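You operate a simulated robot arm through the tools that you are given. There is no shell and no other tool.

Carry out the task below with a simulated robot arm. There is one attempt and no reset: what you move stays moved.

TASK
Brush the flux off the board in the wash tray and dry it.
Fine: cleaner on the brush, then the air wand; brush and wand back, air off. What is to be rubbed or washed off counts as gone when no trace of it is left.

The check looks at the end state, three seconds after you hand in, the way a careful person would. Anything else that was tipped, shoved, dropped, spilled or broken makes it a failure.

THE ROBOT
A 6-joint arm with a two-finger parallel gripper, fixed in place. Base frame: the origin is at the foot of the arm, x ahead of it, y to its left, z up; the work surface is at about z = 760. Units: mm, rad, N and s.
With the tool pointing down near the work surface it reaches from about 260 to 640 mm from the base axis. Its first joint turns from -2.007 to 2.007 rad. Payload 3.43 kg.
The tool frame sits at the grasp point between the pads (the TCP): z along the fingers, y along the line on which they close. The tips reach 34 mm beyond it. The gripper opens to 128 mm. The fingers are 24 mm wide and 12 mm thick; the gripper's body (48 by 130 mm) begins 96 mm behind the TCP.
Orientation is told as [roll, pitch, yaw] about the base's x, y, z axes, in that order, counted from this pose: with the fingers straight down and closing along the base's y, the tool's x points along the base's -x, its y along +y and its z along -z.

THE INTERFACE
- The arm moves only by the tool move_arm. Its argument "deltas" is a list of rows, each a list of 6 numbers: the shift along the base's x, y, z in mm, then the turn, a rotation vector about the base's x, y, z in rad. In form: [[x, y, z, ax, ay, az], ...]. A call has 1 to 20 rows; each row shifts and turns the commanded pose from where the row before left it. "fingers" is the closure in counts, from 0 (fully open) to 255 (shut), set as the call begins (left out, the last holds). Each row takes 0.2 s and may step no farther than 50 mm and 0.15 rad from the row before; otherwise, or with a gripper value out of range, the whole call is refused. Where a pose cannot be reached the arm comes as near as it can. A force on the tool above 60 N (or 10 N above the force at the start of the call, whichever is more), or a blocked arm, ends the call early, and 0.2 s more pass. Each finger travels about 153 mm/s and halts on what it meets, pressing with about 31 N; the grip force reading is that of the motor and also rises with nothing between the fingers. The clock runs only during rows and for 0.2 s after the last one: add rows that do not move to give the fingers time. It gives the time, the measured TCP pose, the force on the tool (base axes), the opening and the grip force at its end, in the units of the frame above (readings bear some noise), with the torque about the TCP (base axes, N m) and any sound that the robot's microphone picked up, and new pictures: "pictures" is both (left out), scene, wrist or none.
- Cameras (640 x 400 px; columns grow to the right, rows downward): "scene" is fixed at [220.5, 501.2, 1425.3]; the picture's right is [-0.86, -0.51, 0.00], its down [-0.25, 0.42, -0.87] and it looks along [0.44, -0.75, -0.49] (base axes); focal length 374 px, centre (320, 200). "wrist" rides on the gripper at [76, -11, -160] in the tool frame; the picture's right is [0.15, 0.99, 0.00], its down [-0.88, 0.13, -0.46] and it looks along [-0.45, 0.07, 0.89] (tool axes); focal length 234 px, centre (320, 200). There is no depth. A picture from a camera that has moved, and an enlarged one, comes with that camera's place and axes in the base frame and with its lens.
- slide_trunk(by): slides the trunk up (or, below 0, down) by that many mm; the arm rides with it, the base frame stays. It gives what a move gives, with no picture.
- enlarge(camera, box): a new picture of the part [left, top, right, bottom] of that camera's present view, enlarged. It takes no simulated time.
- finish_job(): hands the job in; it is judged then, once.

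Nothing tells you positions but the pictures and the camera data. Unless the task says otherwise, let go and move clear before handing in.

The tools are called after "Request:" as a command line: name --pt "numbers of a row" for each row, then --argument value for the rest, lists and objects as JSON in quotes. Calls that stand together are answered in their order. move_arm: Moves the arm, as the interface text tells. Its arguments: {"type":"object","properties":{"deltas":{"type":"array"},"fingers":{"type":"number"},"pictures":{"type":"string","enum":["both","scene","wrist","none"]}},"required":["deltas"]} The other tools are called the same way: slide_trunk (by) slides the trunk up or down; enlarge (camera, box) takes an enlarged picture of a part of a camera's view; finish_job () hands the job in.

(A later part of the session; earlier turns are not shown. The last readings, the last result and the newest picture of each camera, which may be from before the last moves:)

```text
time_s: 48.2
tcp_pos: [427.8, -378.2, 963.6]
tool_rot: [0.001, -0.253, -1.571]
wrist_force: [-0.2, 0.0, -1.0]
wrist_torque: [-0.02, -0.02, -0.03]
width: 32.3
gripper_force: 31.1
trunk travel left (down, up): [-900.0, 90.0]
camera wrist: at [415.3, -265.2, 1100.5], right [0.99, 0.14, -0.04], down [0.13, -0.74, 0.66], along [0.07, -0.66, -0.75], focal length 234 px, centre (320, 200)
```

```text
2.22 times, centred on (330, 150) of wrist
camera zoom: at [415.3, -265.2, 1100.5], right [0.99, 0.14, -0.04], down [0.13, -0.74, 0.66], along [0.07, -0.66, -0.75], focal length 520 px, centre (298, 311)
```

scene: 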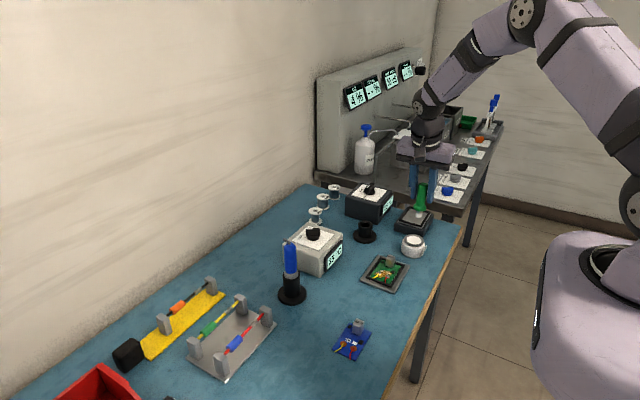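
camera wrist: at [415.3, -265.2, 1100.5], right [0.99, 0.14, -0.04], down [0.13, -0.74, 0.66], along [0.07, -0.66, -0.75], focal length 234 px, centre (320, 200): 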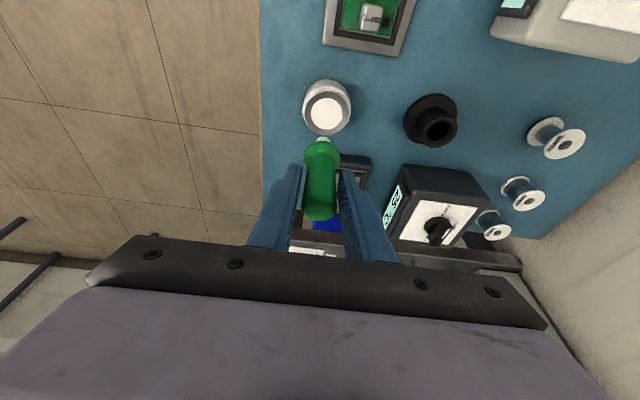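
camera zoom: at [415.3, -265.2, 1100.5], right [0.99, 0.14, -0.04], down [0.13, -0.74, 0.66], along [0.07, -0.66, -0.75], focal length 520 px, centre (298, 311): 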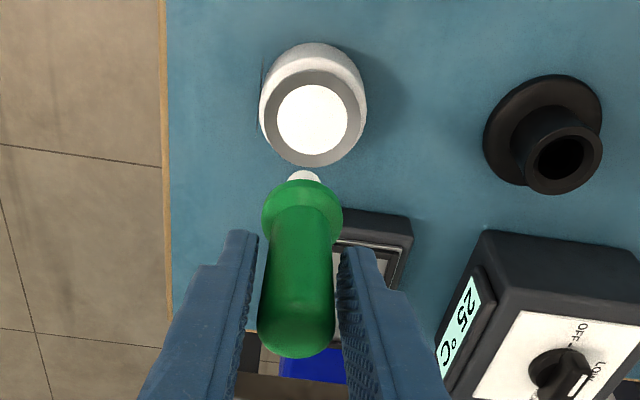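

The brush is nearly over the pad; I refine the pad's centre to about (430, -379). I'll come down in steps and watch the force.

Request:
move_arm --pt "2 -1 -25 0 0 0" --pt "0 0 -25 0 0 0" --pt "0 0 -15 0 0 0"

Request:
enlarge --camera "scene" --box '[380, 180, 450, 265]'

Request:
enlarge --camera "wrist" --box '[270, 60, 390, 200]'

```text
time_s: 49.0
tcp_pos: [430.7, -381.3, 899.7]
tool_rot: [-0.001, -0.25, -1.569]
wrist_force: [-0.5, -0.2, 0.9]
wrist_torque: [-0.01, 0.0, 0.0]
width: 31.7
gripper_force: 30.8
trunk travel left (down, up): [-900.0, 90.0]
camera wrist: at [418.8, -267.9, 1036.6], right [0.99, 0.14, -0.04], down [0.13, -0.74, 0.66], along [0.07, -0.66, -0.75], focal length 234 px, centre (320, 200)
```

scene: 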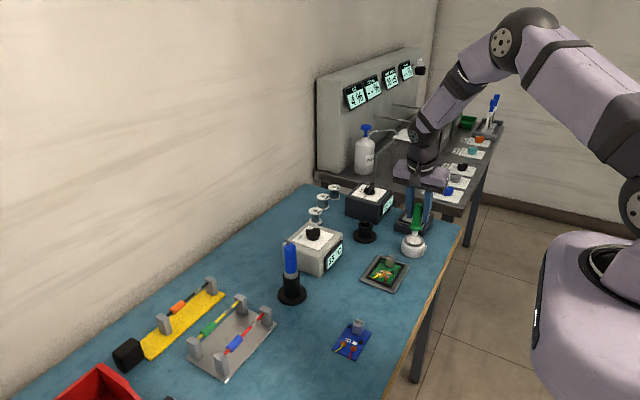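
wrist: 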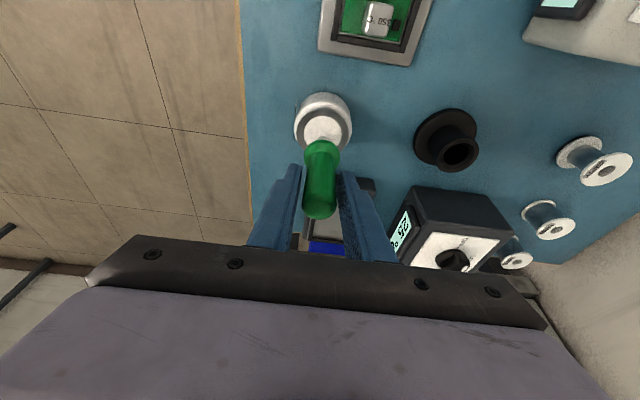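

```text
4.71 times, centred on (415, 222) of scene
camera zoom: at [220.5, 501.2, 1425.3], right [-0.86, -0.51, 0.0], down [-0.25, 0.42, -0.87], along [0.44, -0.75, -0.49], focal length 1759 px, centre (-127, 94)
```

zoom: 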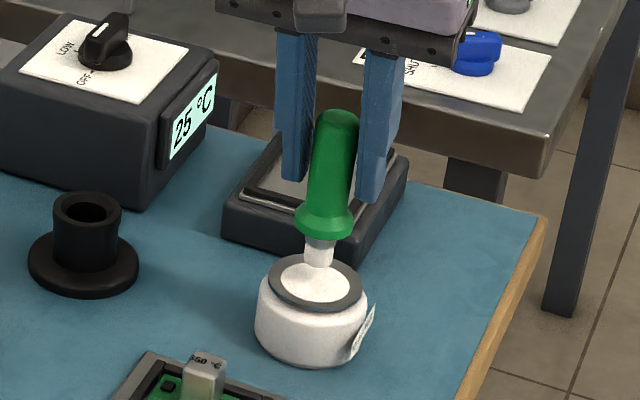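

```text
2.86 times, centred on (330, 130) of wrist
camera zoom: at [418.8, -267.9, 1036.6], right [0.99, 0.14, -0.04], down [0.13, -0.74, 0.66], along [0.07, -0.66, -0.75], focal length 669 px, centre (291, 400)
```

zoom: 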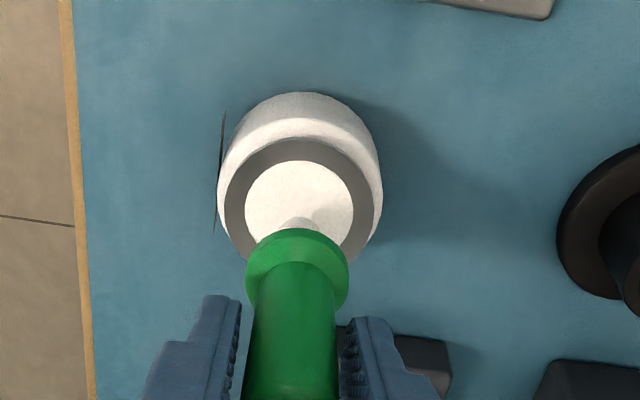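

The bristles hang about 10 mm above the pad. I'll lower slowly until I feel contact.

Request:
move_arm --pt "0 1 -4 0 0 0" --pt "0 0 -4 0 0 0" --pictures "none"

Request:
enlarge --camera "scene" --box '[395, 210, 435, 265]'

```text
time_s: 49.6
tcp_pos: [430.2, -378.3, 893.1]
tool_rot: [-0.001, -0.248, -1.569]
wrist_force: [0.5, 0.9, -0.4]
wrist_torque: [-0.03, -0.02, -0.01]
width: 31.9
gripper_force: 30.9
trunk travel left (down, up): [-900.0, 90.0]
```

```text
7.27 times, centred on (415, 238) of scene
camera zoom: at [220.5, 501.2, 1425.3], right [-0.86, -0.51, 0.0], down [-0.25, 0.42, -0.87], along [0.44, -0.75, -0.49], focal length 2719 px, centre (-371, -73)
```

zoom: 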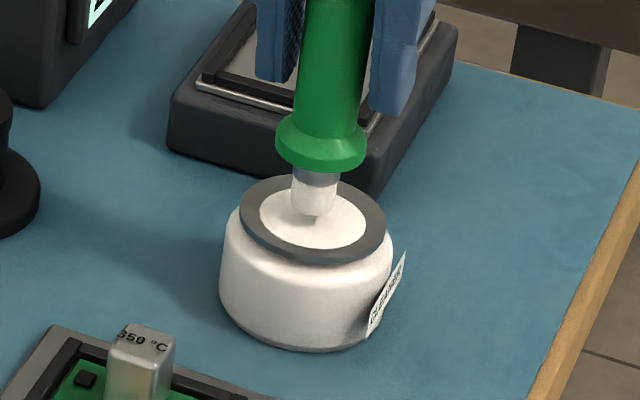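

Request:
move_arm --pt "0 0 -3 0 0 0" --pt "0 0 -3 0 0 0" --pictures "none"

Request:
enlarge --camera "scene" --box '[395, 210, 435, 265]'

```text
time_s: 50.2
tcp_pos: [432.1, -377.5, 885.5]
tool_rot: [0.0, -0.251, -1.57]
wrist_force: [-0.4, 0.5, -0.2]
wrist_torque: [0.0, 0.0, -0.02]
width: 31.8
gripper_force: 31.5
trunk travel left (down, up): [-900.0, 90.0]
```

```text
7.27 times, centred on (415, 238) of scene
camera zoom: at [220.5, 501.2, 1425.3], right [-0.86, -0.51, 0.0], down [-0.25, 0.42, -0.87], along [0.44, -0.75, -0.49], focal length 2719 px, centre (-371, -73)
```

zoom: 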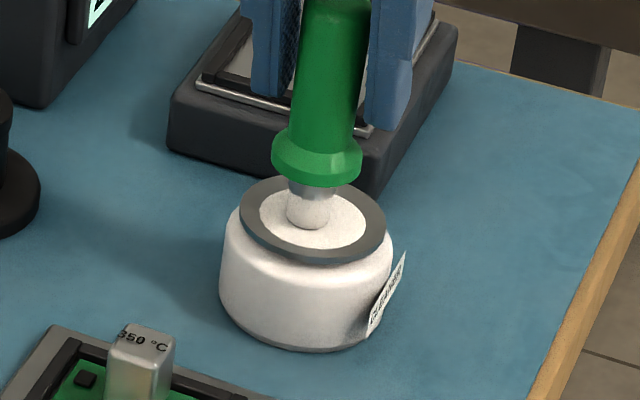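

Request:
move_arm --pt "0 0 -2 0 0 0" --pt "0 0 -2 0 0 0" --pictures "none"

Request:
enlarge --camera "scene" --box '[395, 210, 435, 265]'

```text
time_s: 50.8
tcp_pos: [433.1, -377.9, 884.8]
tool_rot: [0.004, -0.253, -1.569]
wrist_force: [-2.4, 1.4, 19.2]
wrist_torque: [0.18, 0.2, 0.07]
width: 31.8
gripper_force: 31.0
trunk travel left (down, up): [-900.0, 90.0]
```

```text
7.27 times, centred on (415, 238) of scene
camera zoom: at [220.5, 501.2, 1425.3], right [-0.86, -0.51, 0.0], down [-0.25, 0.42, -0.87], along [0.44, -0.75, -0.49], focal length 2719 px, centre (-371, -73)
```

zoom: 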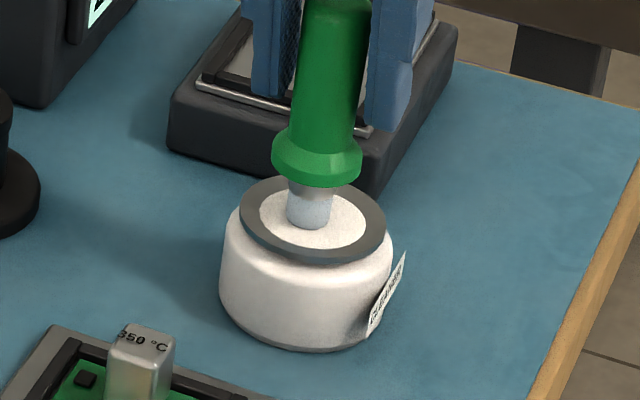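

Contact at 19 N, and the bristles have turned bluish: the brush has taken up cleaner. I'll lift off and carry it to above the board.

Request:
move_arm --pt "0 0 5 0 0 0" --pt "0 0 20 0 0 0" --pt "0 0 30 0 0 0" --pt "5 40 10 0 0 0" --pt "5 40 0 0 0 0" --pt "5 40 0 0 0 0"

Request:
enlarge --camera "scene" --box '[340, 190, 450, 300]'

Request:
enlarge --camera "wrist" --box '[240, 40, 420, 200]'

```text
time_s: 52.2
tcp_pos: [447.2, -256.3, 947.5]
tool_rot: [-0.001, -0.252, -1.568]
wrist_force: [-0.6, -0.1, 0.2]
wrist_torque: [-0.03, -0.03, 0.01]
width: 31.6
gripper_force: 31.2
trunk travel left (down, up): [-900.0, 90.0]
camera wrist: at [435.7, -143.6, 1084.4], right [0.99, 0.14, -0.04], down [0.13, -0.74, 0.66], along [0.07, -0.66, -0.75], focal length 234 px, centre (320, 200)
```

scene: 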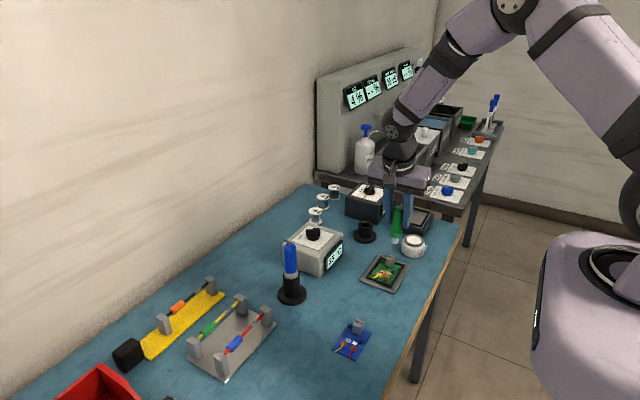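
wrist: 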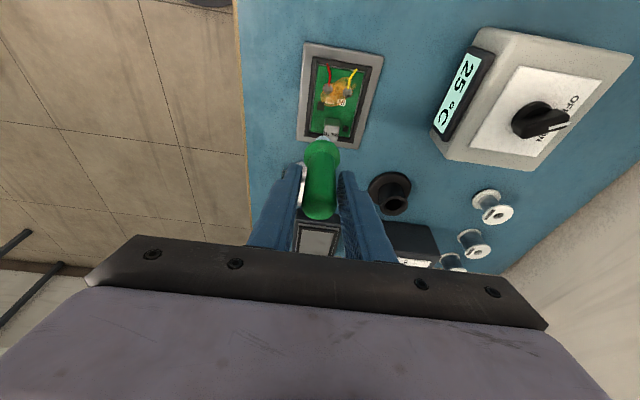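

```text
3.64 times, centred on (395, 245) of scene
camera zoom: at [220.5, 501.2, 1425.3], right [-0.86, -0.51, 0.0], down [-0.25, 0.42, -0.87], along [0.44, -0.75, -0.49], focal length 1359 px, centre (47, 36)
```

zoom: 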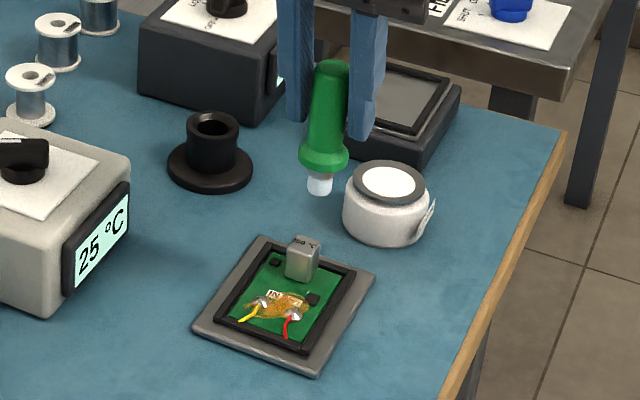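

```text
2.50 times, centred on (330, 120) of wrist
camera zoom: at [435.7, -143.6, 1084.4], right [0.99, 0.14, -0.04], down [0.13, -0.74, 0.66], along [0.07, -0.66, -0.75], focal length 585 px, centre (295, 400)
```

zoom: 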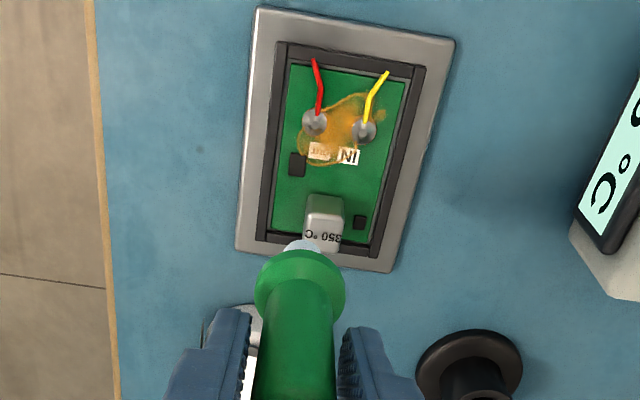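

Bristles are wet. I map the flux to about x 441–485, y -252…-214, with the joints near (448,-232) and (472,-233) and the 350 °C block's face at y ≈ -268. I'll lower the brush over the flux below the joints until it touches.

Request:
move_arm --pt "13 10 -20 0 0 0" --pt "0 0 -30 0 0 0" --pt "0 0 -25 0 0 0"

Request:
enlarge --camera "scene" --box '[350, 210, 430, 300]'

Request:
enlarge --camera "wrist" --box '[250, 40, 410, 200]'

```text
time_s: 53.0
tcp_pos: [461.4, -246.9, 871.8]
tool_rot: [0.0, -0.25, -1.569]
wrist_force: [0.3, -0.7, -0.7]
wrist_torque: [0.0, 0.03, -0.01]
width: 31.8
gripper_force: 30.1
trunk travel left (down, up): [-900.0, 90.0]
camera wrist: at [449.9, -134.2, 1007.9], right [0.99, 0.14, -0.04], down [0.13, -0.74, 0.66], along [0.07, -0.66, -0.75], focal length 234 px, centre (320, 200)
```

scene: 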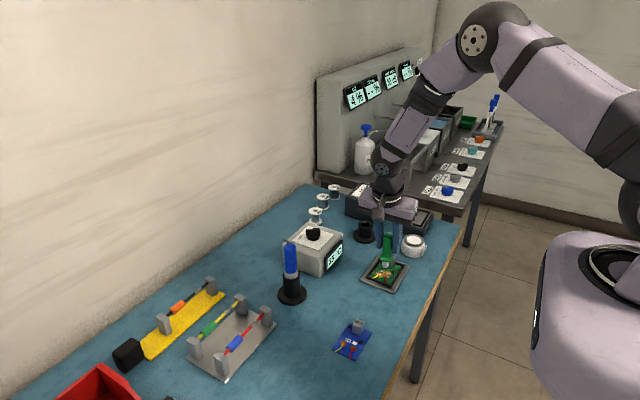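
wrist: 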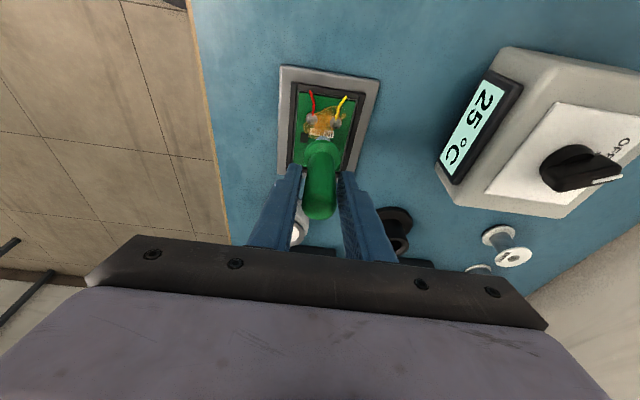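

```text
4.44 times, centred on (390, 255) of scene
camera zoom: at [220.5, 501.2, 1425.3], right [-0.86, -0.51, 0.0], down [-0.25, 0.42, -0.87], along [0.44, -0.75, -0.49], focal length 1661 px, centre (9, -44)
```

zoom: 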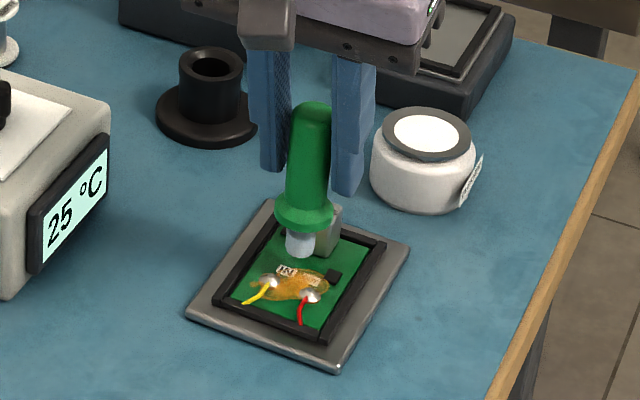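

```text
2.50 times, centred on (330, 120) of wrist
camera zoom: at [449.9, -134.2, 1007.9], right [0.99, 0.14, -0.04], down [0.13, -0.74, 0.66], along [0.07, -0.66, -0.75], focal length 585 px, centre (295, 400)
```

zoom: 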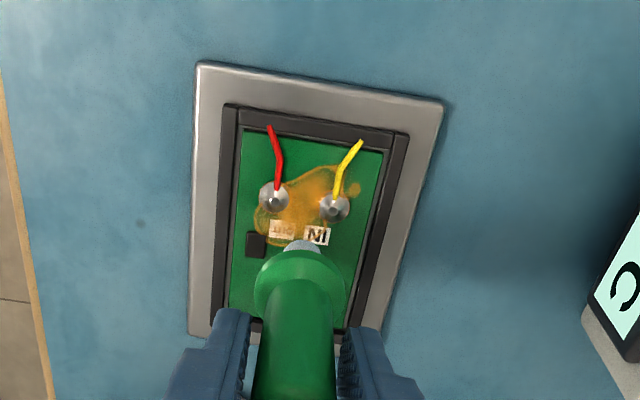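

The tip is about 18 mm above the labels. I'll lower in small steps to contact.

Request:
move_arm --pt "0 0 -6 0 0 0" --pt "0 0 -5 0 0 0" --pt "0 0 -3 0 0 0" --pictures "none"

Request:
enlarge --camera "scene" --box '[360, 230, 415, 295]'

```text
time_s: 53.8
tcp_pos: [459.5, -247.8, 857.6]
tool_rot: [-0.001, -0.25, -1.568]
wrist_force: [-0.5, -1.2, 0.0]
wrist_torque: [-0.02, -0.02, -0.03]
width: 31.4
gripper_force: 30.8
trunk travel left (down, up): [-900.0, 90.0]
```

```text
6.15 times, centred on (388, 262) of scene
camera zoom: at [220.5, 501.2, 1425.3], right [-0.86, -0.51, 0.0], down [-0.25, 0.42, -0.87], along [0.44, -0.75, -0.49], focal length 2300 px, centre (-95, -185)
```

zoom: 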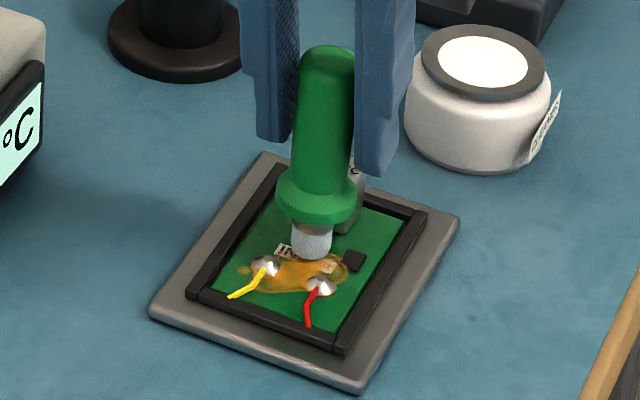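

Request:
move_arm --pt "0 0 -2 0 0 0" --pt "0 0 -2 0 0 0" --pictures "none"

Request:
enlarge --camera "scene" --box '[360, 230, 415, 295]'

```text
time_s: 54.4
tcp_pos: [459.4, -248.7, 853.8]
tool_rot: [-0.001, -0.25, -1.568]
wrist_force: [0.4, 0.2, -0.7]
wrist_torque: [0.01, 0.0, 0.04]
width: 31.4
gripper_force: 30.7
trunk travel left (down, up): [-900.0, 90.0]
```

```text
6.15 times, centred on (388, 262) of scene
camera zoom: at [220.5, 501.2, 1425.3], right [-0.86, -0.51, 0.0], down [-0.25, 0.42, -0.87], along [0.44, -0.75, -0.49], focal length 2300 px, centre (-95, -185)
```

zoom: 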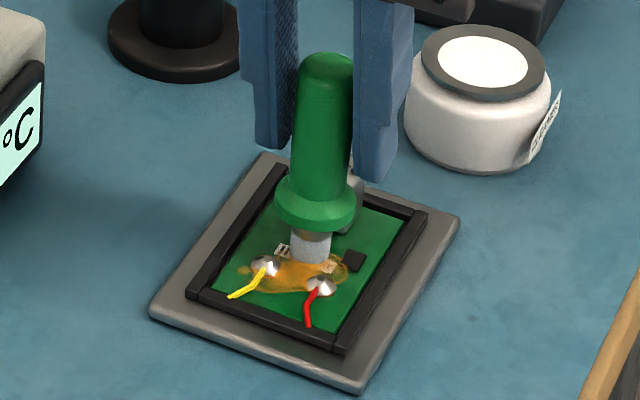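

Request:
move_arm --pt "0 0 -1.5 0 0 0" --pt "0 0 -1.5 0 0 0" --pictures "none"

Request:
enlarge --camera "scene" --box '[360, 230, 415, 295]'

```text
time_s: 55.0
tcp_pos: [461.1, -247.3, 854.3]
tool_rot: [0.003, -0.251, -1.569]
wrist_force: [0.2, -0.5, 14.0]
wrist_torque: [-0.07, 0.03, 0.0]
width: 31.7
gripper_force: 31.1
trunk travel left (down, up): [-900.0, 90.0]
```

```text
6.15 times, centred on (388, 262) of scene
camera zoom: at [220.5, 501.2, 1425.3], right [-0.86, -0.51, 0.0], down [-0.25, 0.42, -0.87], along [0.44, -0.75, -0.49], focal length 2300 px, centre (-95, -185)
```

zoom: 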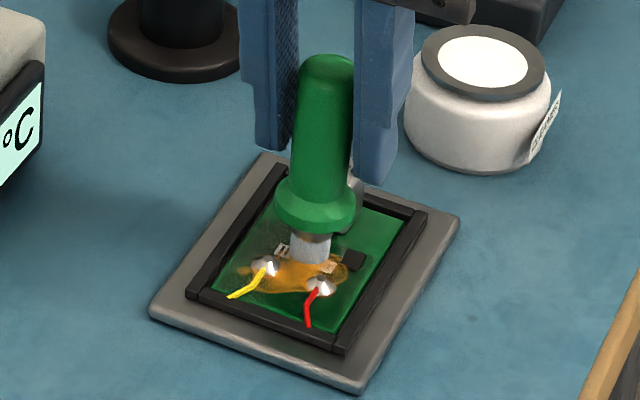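

Contact at 14 N. I'll ease off a touch and make a first gentle sweep along x over the label area to see whether the flux comes off.

Request:
move_arm --pt "0 0 0.8 0 0 0" --pt "-5 0 0 0 0 0" --pt "-5 0 0 0 0 0" --pt "-4 0 0 0 0 0" --pt "5 0 0 0 0 0" --pt "5 0 0 0 0 0" --pt "5 0 0 0 0 0" --pt "5 0 0 0 0 0" --pt "5 0 0 0 0 0" --pt "4 0 0 0 0 0" --pt "-5 0 0 0 0 0" --pt "-5 0 0 0 0 0" --pt "-5 0 0 0 0 0"

Request:
enlarge --camera "scene" --box '[360, 230, 415, 295]'

Request:
enlarge --camera "wrist" --box '[270, 60, 370, 160]'

```text
time_s: 57.8
tcp_pos: [460.5, -247.5, 853.2]
tool_rot: [0.002, -0.252, -1.569]
wrist_force: [4.2, 0.2, 11.6]
wrist_torque: [-0.05, -0.38, 0.03]
width: 31.7
gripper_force: 31.0
trunk travel left (down, up): [-900.0, 90.0]
camera wrist: at [447.8, -134.4, 989.6], right [0.99, 0.14, -0.03], down [0.13, -0.74, 0.66], along [0.07, -0.66, -0.75], focal length 234 px, centre (320, 200)
```

scene: 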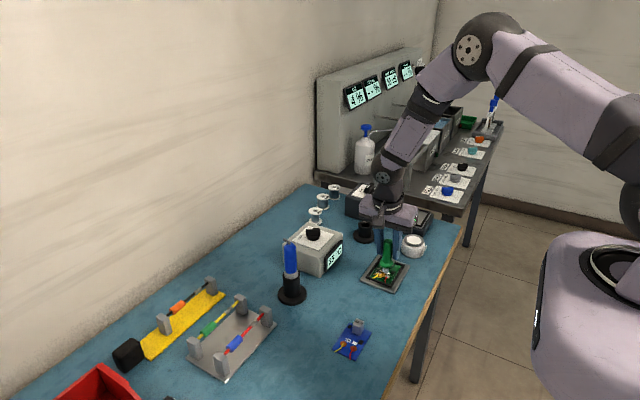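
wrist: 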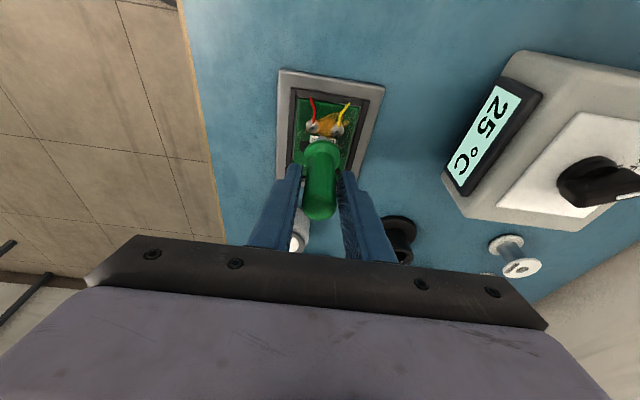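

```text
6.15 times, centred on (388, 262) of scene
camera zoom: at [220.5, 501.2, 1425.3], right [-0.86, -0.51, 0.0], down [-0.25, 0.42, -0.87], along [0.44, -0.75, -0.49], focal length 2300 px, centre (-95, -185)
```

zoom: 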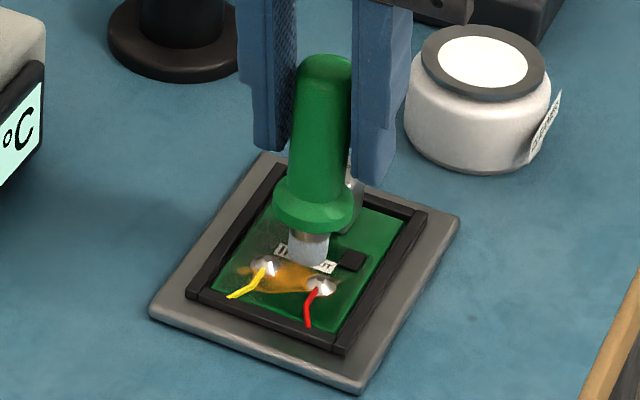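

```text
4.00 times, centred on (320, 110) of wrist
camera zoom: at [447.8, -134.4, 989.6], right [0.99, 0.14, -0.03], down [0.13, -0.74, 0.66], along [0.07, -0.66, -0.75], focal length 937 px, centre (320, 560)
```

zoom: 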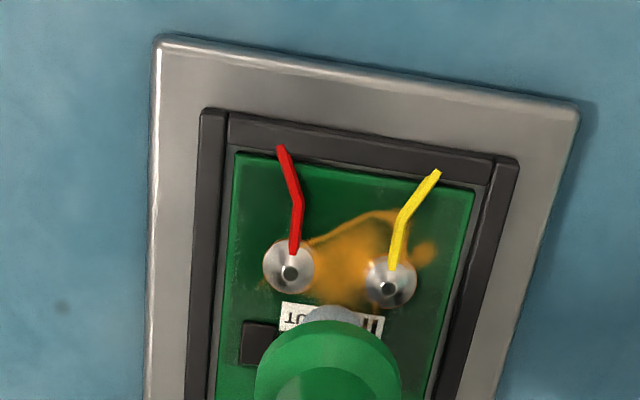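

It works: the labels are clean where the brush passed. I'll shift up in y in small steps and sweep on, watching forces near the solder joints.

Request:
move_arm --pt "0 4 0.3 0 0 0" --pt "-5 0 0 0 0 0" --pt "-5 0 0 0 0 0" --pt "-5 0 0 0 0 0" --pt "5 0 0 0 0 0" --pt "5 0 0 0 0 0" --pt "5 0 0 0 0 0" --pt "5 0 0 0 0 0" --pt "5 0 0 0 0 0" --pt "5 0 0 0 0 0" --pt "-5 0 0 0 0 0" --pt "-5 0 0 0 0 0" --pt "-5 0 0 0 0 0"

Request:
enlarge --camera "wrist" --box '[270, 60, 370, 160]'

```text
time_s: 60.6
tcp_pos: [460.7, -244.1, 853.4]
tool_rot: [0.004, -0.249, -1.57]
wrist_force: [2.5, 0.0, 8.1]
wrist_torque: [-0.01, -0.25, 0.05]
width: 31.5
gripper_force: 31.2
trunk travel left (down, up): [-900.0, 90.0]
camera wrist: at [448.0, -130.0, 989.5], right [0.99, 0.14, -0.04], down [0.13, -0.74, 0.66], along [0.07, -0.66, -0.75], focal length 234 px, centre (320, 200)
```

scene: 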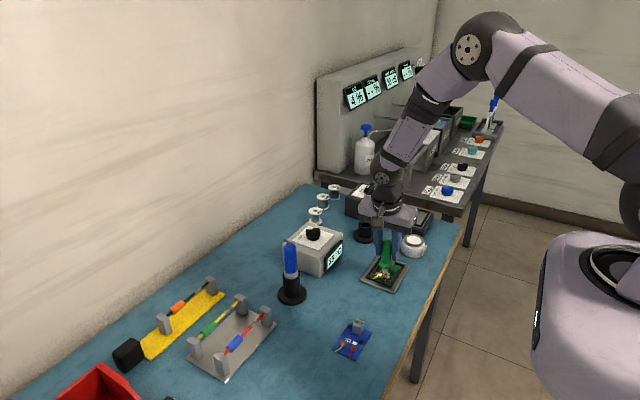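
wrist: 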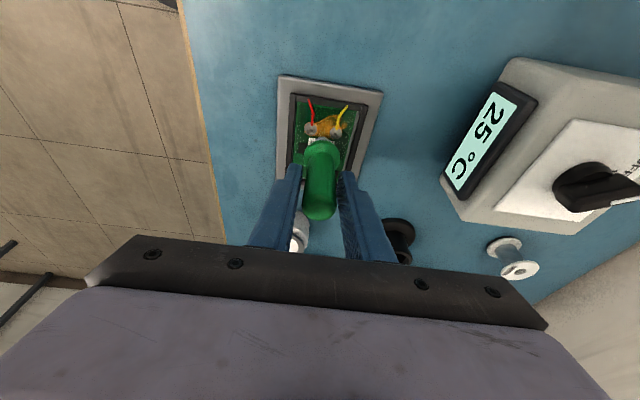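

```text
4.00 times, centred on (320, 110) of wrist
camera zoom: at [448.0, -130.0, 989.5], right [0.99, 0.14, -0.04], down [0.13, -0.74, 0.66], along [0.07, -0.66, -0.75], focal length 937 px, centre (320, 560)
```

zoom: 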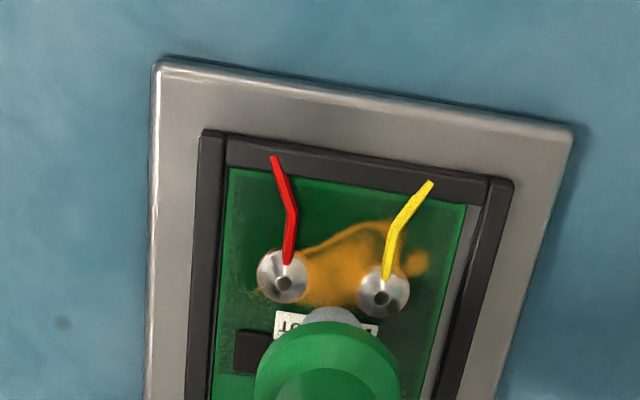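

Request:
move_arm --pt "0 4 0 0 0 0" --pt "-4 0 0 0 0 0" --pt "-4 0 0 0 0 0" --pt "-4 0 0 0 0 0" --pt "-4 0 0 0 0 0" --pt "4 0 0 0 0 0" --pt "4 0 0 0 0 0" --pt "4 0 0 0 0 0" --pt "4 0 0 0 0 0" --pt "4 0 0 0 0 0" --pt "4 0 0 0 0 0" --pt "4 0 0 0 0 0" --pt "4 0 0 0 0 0" --pt "-4 0 0 0 0 0" --pt "-4 0 0 0 0 0" --pt "-4 0 0 0 0 0" --pt "-4 0 0 0 0 0"

Request:
enlarge --camera "wrist" --box '[270, 60, 370, 160]'

Request:
enlarge --camera "scene" --box '[360, 230, 415, 295]'

```text
time_s: 64.2
tcp_pos: [457.5, -239.2, 853.6]
tool_rot: [-0.004, -0.25, -1.569]
wrist_force: [0.6, -0.1, 0.1]
wrist_torque: [0.0, -0.01, 0.02]
width: 31.6
gripper_force: 31.1
trunk travel left (down, up): [-900.0, 90.0]
camera wrist: at [447.4, -126.8, 989.9], right [0.99, 0.14, -0.04], down [0.13, -0.74, 0.66], along [0.07, -0.66, -0.75], focal length 234 px, centre (320, 200)
```

scene: 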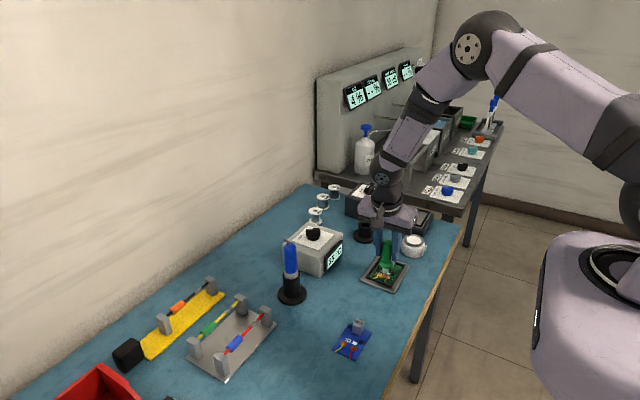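
wrist: 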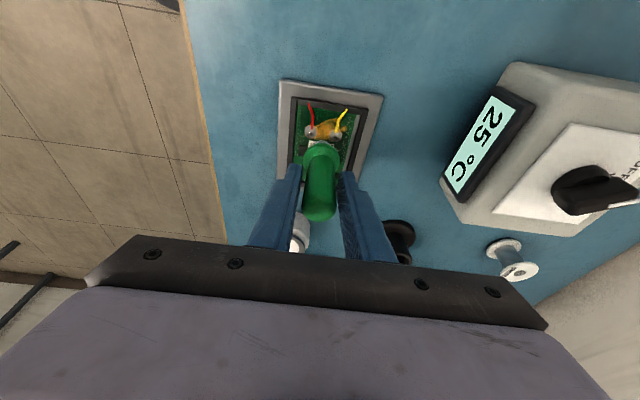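

```text
4.00 times, centred on (320, 110) of wrist
camera zoom: at [447.4, -126.8, 989.9], right [0.99, 0.14, -0.04], down [0.13, -0.74, 0.66], along [0.07, -0.66, -0.75], focal length 937 px, centre (320, 560)
```

zoom: 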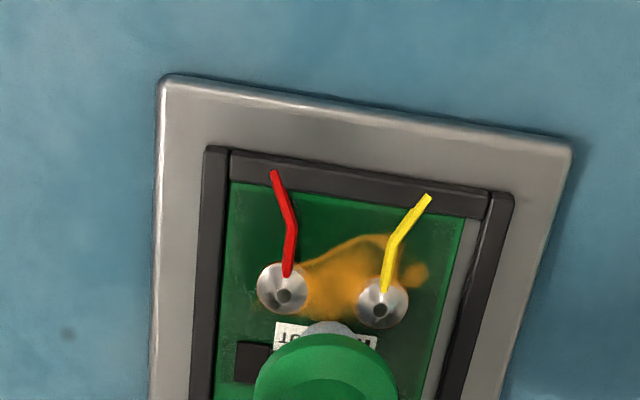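

```text
6.15 times, centred on (388, 262) of scene
camera zoom: at [220.5, 501.2, 1425.3], right [-0.86, -0.51, 0.0], down [-0.25, 0.42, -0.87], along [0.44, -0.75, -0.49], focal length 2300 px, centre (-95, -185)
```

zoom: 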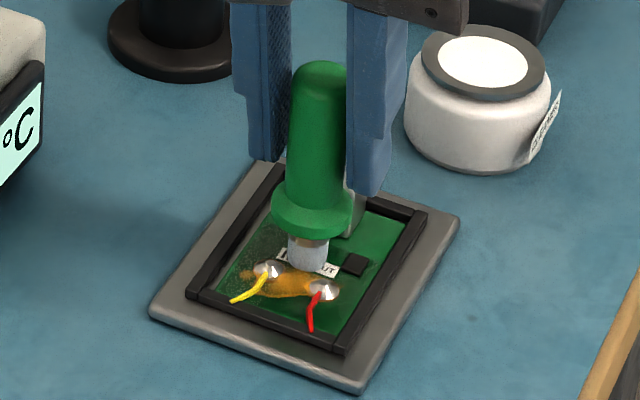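

The brush rode up slightly on the joints and lost contact. I'll lower 1.2 mm and work along y between the two joints.

Request:
move_arm --pt "2 -2 -0.6 0 0 0" --pt "0 0 -0.6 0 0 0" --pictures "none"

```text
time_s: 64.8
tcp_pos: [460.2, -241.9, 852.1]
tool_rot: [0.0, -0.248, -1.568]
wrist_force: [-0.7, 2.7, 7.3]
wrist_torque: [0.24, 0.04, 0.0]
width: 31.4
gripper_force: 30.6
trunk travel left (down, up): [-900.0, 90.0]
```

Request:
move_arm --pt "0 3 0 0 0 0" --pt "0 3 0 0 0 0" --pt "0 3 0 0 0 0" --pt "0 3 0 0 0 0" --pt "0 3 0 0 0 0"

Request:
enlarge --camera "wrist" --box '[270, 60, 370, 160]'

Request:
enlarge --camera "scene" --box '[360, 230, 415, 295]'

```text
time_s: 66.0
tcp_pos: [459.2, -227.0, 851.7]
tool_rot: [-0.004, -0.248, -1.569]
wrist_force: [-4.8, -7.6, 10.1]
wrist_torque: [-0.73, 0.39, -0.05]
width: 31.3
gripper_force: 30.6
trunk travel left (down, up): [-900.0, 90.0]
camera wrist: at [447.6, -113.9, 987.9], right [0.99, 0.14, -0.04], down [0.13, -0.74, 0.66], along [0.06, -0.66, -0.75], focal length 234 px, centre (320, 200)
```

scene: 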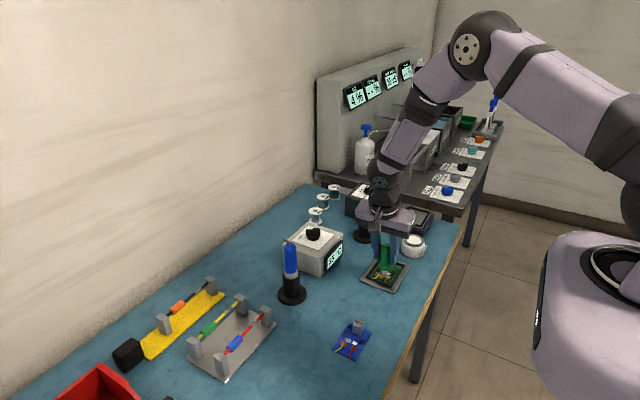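
wrist: 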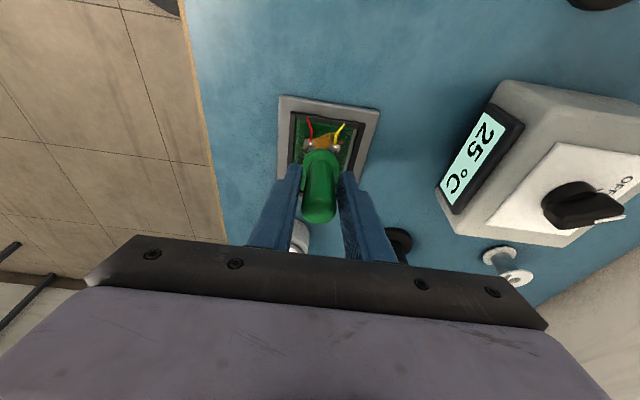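

```text
4.00 times, centred on (320, 110) of wrist
camera zoom: at [447.6, -113.9, 987.9], right [0.99, 0.14, -0.04], down [0.13, -0.74, 0.66], along [0.06, -0.66, -0.75], focal length 937 px, centre (320, 560)
```

zoom: 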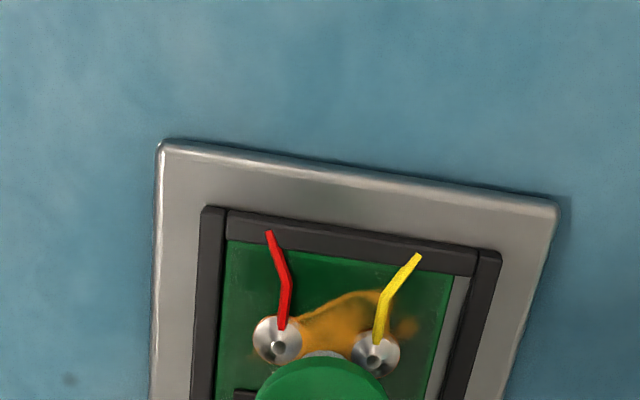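

```text
6.15 times, centred on (388, 262) of scene
camera zoom: at [220.5, 501.2, 1425.3], right [-0.86, -0.51, 0.0], down [-0.25, 0.42, -0.87], along [0.44, -0.75, -0.49], focal length 2300 px, centre (-95, -185)
```

zoom: 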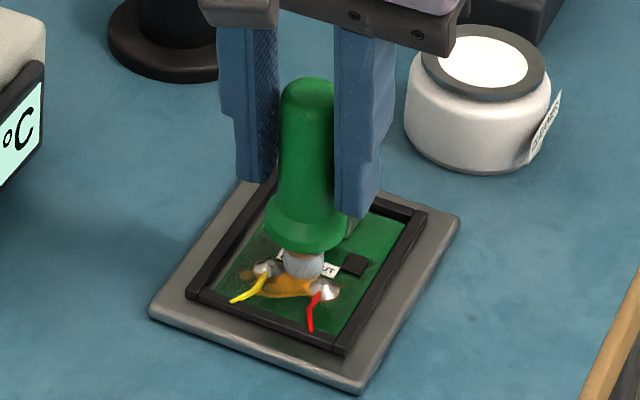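

The joints block the bristles, and the brush leans a little in the grip. I'll lift, check its angle, and approach the strip beyond the joints from above.

Request:
move_arm --pt "0 -4 2 0 0 0" --pt "0 -4 8 0 0 0" --pt "0 0 15 0 0 0"

Request:
enlarge --camera "wrist" --box '[260, 60, 380, 220]'

Request:
enlarge --camera "scene" --box '[355, 220, 420, 295]'

```text
time_s: 66.8
tcp_pos: [460.9, -234.7, 876.1]
tool_rot: [-0.001, -0.249, -1.57]
wrist_force: [-0.2, 0.0, 0.1]
wrist_torque: [-0.03, -0.02, 0.0]
width: 31.4
gripper_force: 31.2
trunk travel left (down, up): [-900.0, 90.0]
camera wrist: at [449.0, -121.9, 1013.1], right [0.99, 0.14, -0.04], down [0.13, -0.74, 0.66], along [0.07, -0.66, -0.75], focal length 234 px, centre (320, 200)
```

scene: 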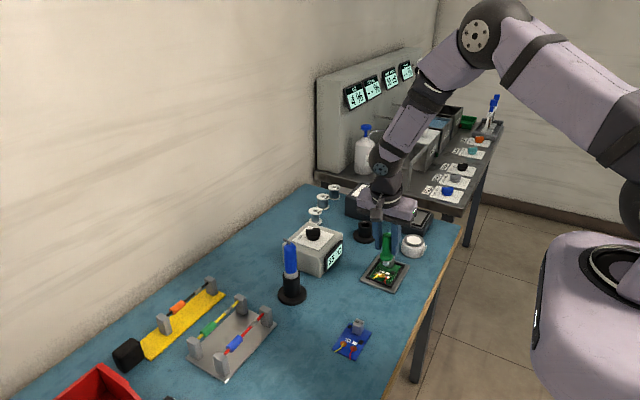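
wrist: 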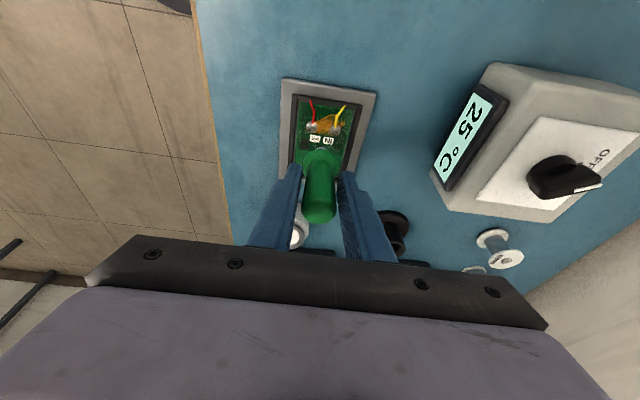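

```text
2.50 times, centred on (320, 140) of wrist
camera zoom: at [449.0, -121.9, 1013.1], right [0.99, 0.14, -0.04], down [0.13, -0.74, 0.66], along [0.07, -0.66, -0.75], focal length 585 px, centre (320, 350)
```

zoom: 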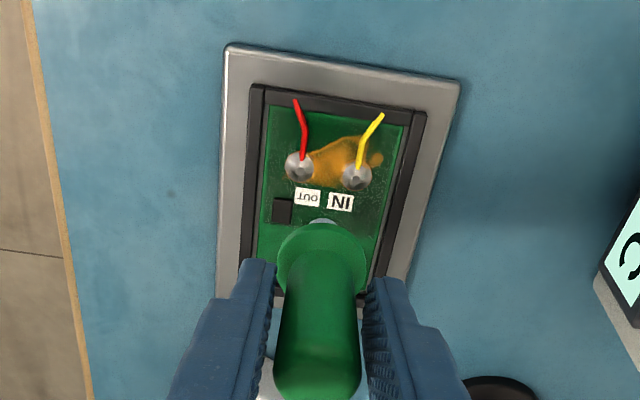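

```text
5.33 times, centred on (388, 258) of scene
camera zoom: at [220.5, 501.2, 1425.3], right [-0.86, -0.51, 0.0], down [-0.25, 0.42, -0.87], along [0.44, -0.75, -0.49], focal length 1994 px, centre (-40, -107)
```

zoom: 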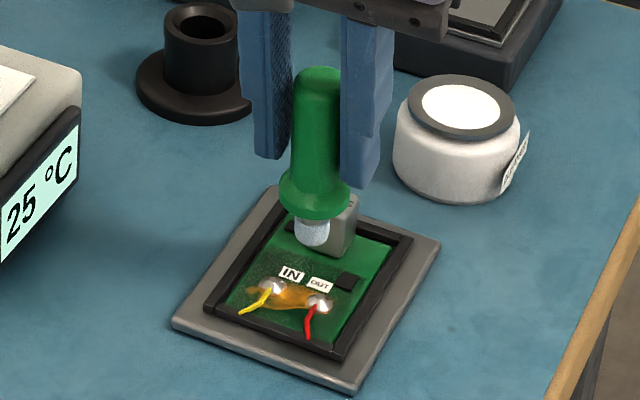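

The brush now leans about 0.15 rad with its tip towards -y. I'll tilt the hand to bring it vertical again and move over the strip between the two wires, beyond the joints.

Request:
move_arm --pt "0 4 4 0.075 0 0" --pt "0 4 0 0.075 0 0" --pt "0 8 0 0 0 0"

Request:
enlarge --camera "wrist" --box '[260, 60, 380, 220]'

Request:
enlarge --camera "scene" --box '[355, 220, 420, 295]'

```text
time_s: 67.6
tcp_pos: [461.3, -217.9, 880.2]
tool_rot: [-0.001, -0.098, -1.569]
wrist_force: [0.1, -0.2, 0.3]
wrist_torque: [-0.01, 0.02, -0.02]
width: 31.4
gripper_force: 31.6
trunk travel left (down, up): [-900.0, 90.0]
camera wrist: at [449.3, -126.7, 1032.7], right [0.99, 0.15, -0.01], down [0.13, -0.83, 0.54], along [0.07, -0.54, -0.84], focal length 234 px, centre (320, 200)
```

scene: 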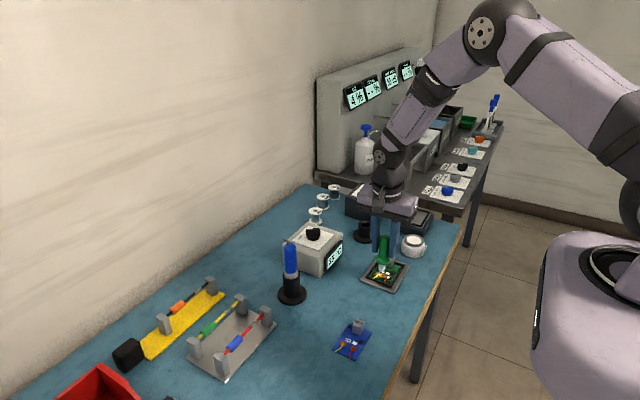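
wrist: 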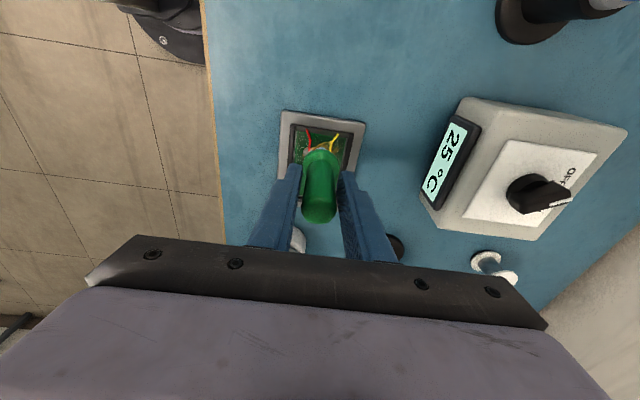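

```text
2.50 times, centred on (320, 140) of wrist
camera zoom: at [449.3, -126.7, 1032.7], right [0.99, 0.15, -0.01], down [0.13, -0.83, 0.54], along [0.07, -0.54, -0.84], focal length 585 px, centre (320, 350)
```

zoom: 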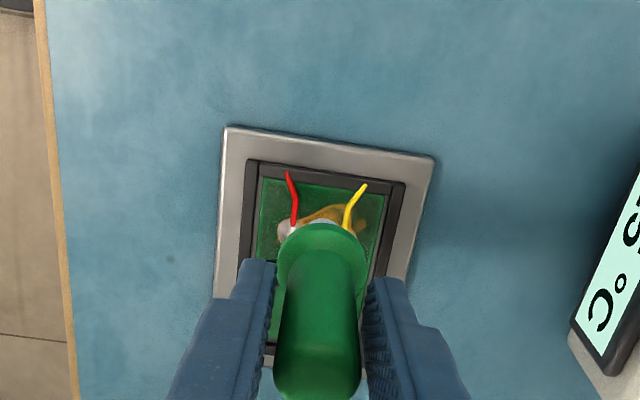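

```text
5.33 times, centred on (388, 258) of scene
camera zoom: at [220.5, 501.2, 1425.3], right [-0.86, -0.51, 0.0], down [-0.25, 0.42, -0.87], along [0.44, -0.75, -0.49], focal length 1994 px, centre (-40, -107)
```

zoom: 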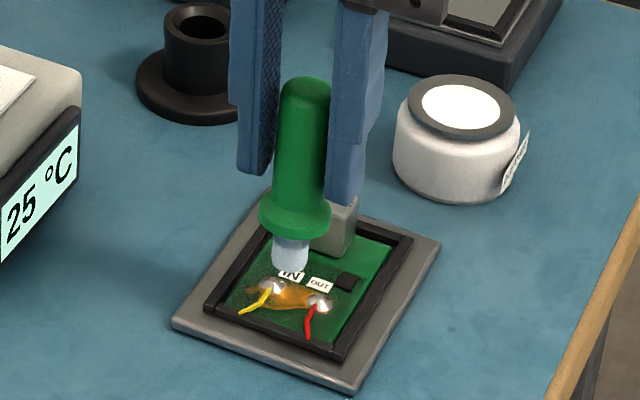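

The tip lines up between the wires beyond the joints. I'll lower in steps.

Request:
move_arm --pt "0 0 -10 0 0 0" --pt "0 0 -8 0 0 0" --pt "0 0 -4 0 0 0" --pictures "none"

Request:
enlarge --camera "scene" --box '[360, 230, 415, 295]'

Request:
enlarge --camera "wrist" --box '[270, 60, 370, 160]'

```text
time_s: 68.4
tcp_pos: [461.3, -219.0, 858.0]
tool_rot: [0.0, -0.099, -1.569]
wrist_force: [0.4, 0.1, -0.7]
wrist_torque: [-0.03, -0.03, 0.02]
width: 31.2
gripper_force: 31.5
trunk travel left (down, up): [-900.0, 90.0]
```

```text
6.15 times, centred on (388, 262) of scene
camera zoom: at [220.5, 501.2, 1425.3], right [-0.86, -0.51, 0.0], down [-0.25, 0.42, -0.87], along [0.44, -0.75, -0.49], focal length 2300 px, centre (-95, -185)
```

zoom: 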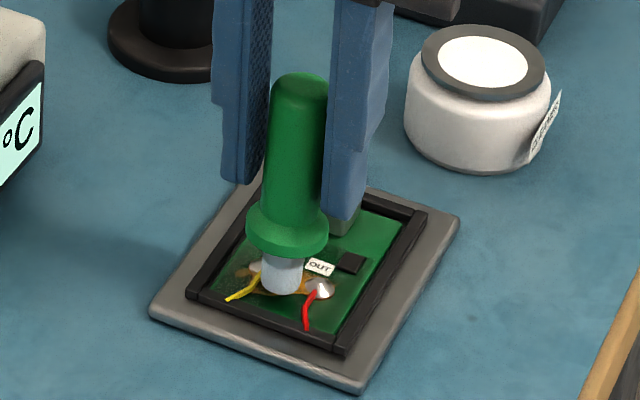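

```text
4.00 times, centred on (320, 110) of wrist
camera zoom: at [449.2, -127.4, 1009.8], right [0.99, 0.15, -0.01], down [0.13, -0.83, 0.54], along [0.07, -0.54, -0.84], focal length 937 px, centre (320, 560)
```

zoom: 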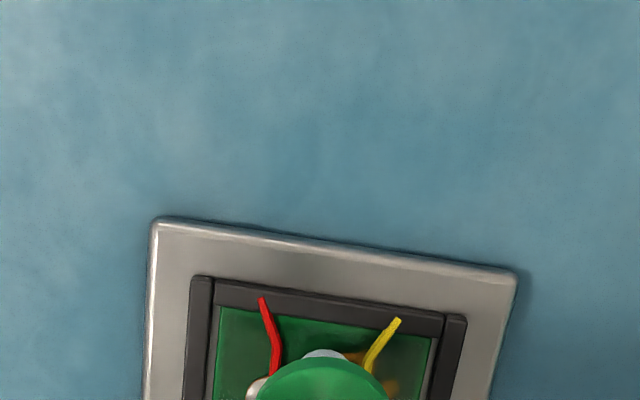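

Request:
move_arm --pt "0 0 -2.5 0 0 0" --pt "0 0 -1.5 0 0 0" --pt "0 0 -1 0 0 0" --pictures "none"

Request:
enlarge --camera "scene" --box '[360, 230, 415, 295]'

```text
time_s: 69.2
tcp_pos: [462.0, -219.4, 852.2]
tool_rot: [0.0, -0.097, -1.569]
wrist_force: [-0.7, 0.7, -0.4]
wrist_torque: [-0.03, 0.03, 0.0]
width: 31.3
gripper_force: 30.9
trunk travel left (down, up): [-900.0, 90.0]
```

```text
6.15 times, centred on (388, 262) of scene
camera zoom: at [220.5, 501.2, 1425.3], right [-0.86, -0.51, 0.0], down [-0.25, 0.42, -0.87], along [0.44, -0.75, -0.49], focal length 2300 px, centre (-95, -185)
```

zoom: 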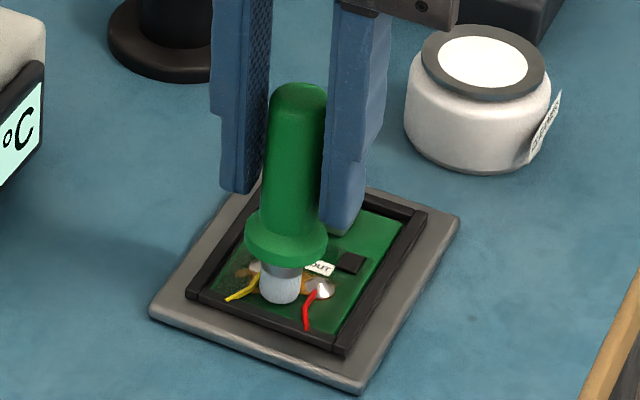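

Request:
move_arm --pt "0 0 -1 0 0 0" --pt "0 0 -1 0 0 0" --pictures "none"

```text
time_s: 69.8
tcp_pos: [461.1, -219.5, 850.4]
tool_rot: [0.001, -0.099, -1.569]
wrist_force: [0.1, 0.4, 4.9]
wrist_torque: [0.08, 0.07, -0.01]
width: 31.4
gripper_force: 30.9
trunk travel left (down, up): [-900.0, 90.0]
```

Light contact at 5 N. Now small strokes in the strip between the wires.

Request:
move_arm --pt "-3 0 -0.3 0 0 0" --pt "-2 0 0 0 0 0" --pt "3 0 0 0 0 0" --pt "3 0 0 0 0 0" --pt "3 0 0 0 0 0" --pt "-4 0 0 0 0 0" --pt "0 -2 0 0 0 0" --pt "-2 0 0 0 0 0" --pt "4 0 0 0 0 0" --pt "-2 0 0 0 0 0" --pt "0 4 0 0 0 0" --pt "-4 0 0 0 0 0" --pt "4 0 0 0 0 0" --pt "4 0 0 0 0 0" --pt "-4 0 0 0 0 0"

Request:
enlarge --camera "scene" --box '[360, 230, 415, 295]'

```text
time_s: 73.0
tcp_pos: [463.4, -216.8, 851.0]
tool_rot: [0.003, -0.101, -1.568]
wrist_force: [2.2, 1.5, 7.8]
wrist_torque: [0.06, -0.21, 0.02]
width: 31.2
gripper_force: 30.8
trunk travel left (down, up): [-900.0, 90.0]
camera wrist: at [450.2, -124.9, 1003.4], right [0.99, 0.15, -0.01], down [0.13, -0.83, 0.54], along [0.07, -0.54, -0.84], focal length 234 px, centre (320, 200)
```

scene: 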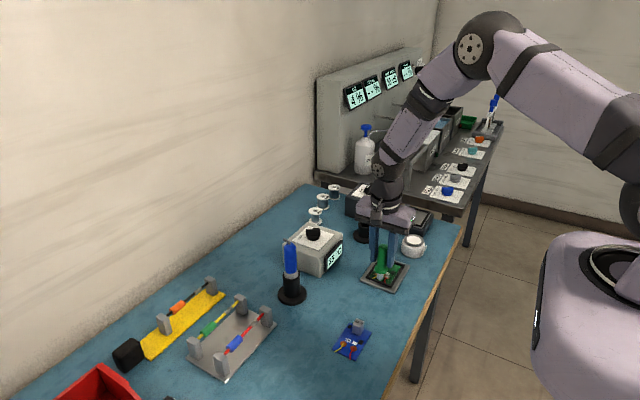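
wrist: 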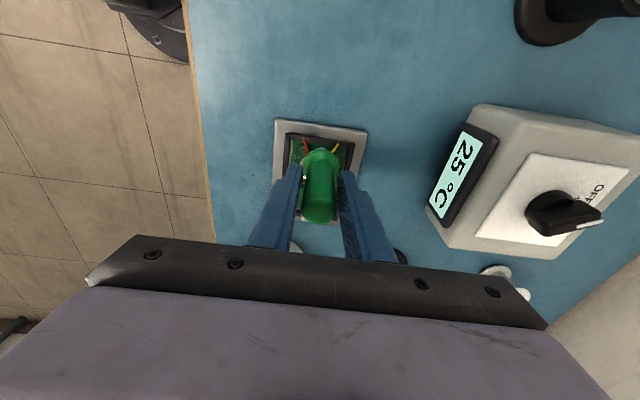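

```text
6.15 times, centred on (388, 262) of scene
camera zoom: at [220.5, 501.2, 1425.3], right [-0.86, -0.51, 0.0], down [-0.25, 0.42, -0.87], along [0.44, -0.75, -0.49], focal length 2300 px, centre (-95, -185)
```

zoom: 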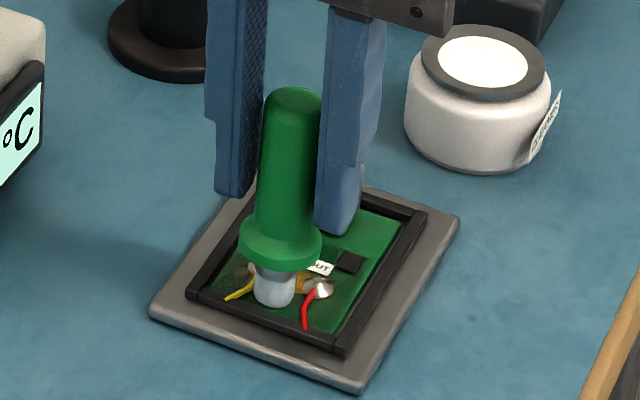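

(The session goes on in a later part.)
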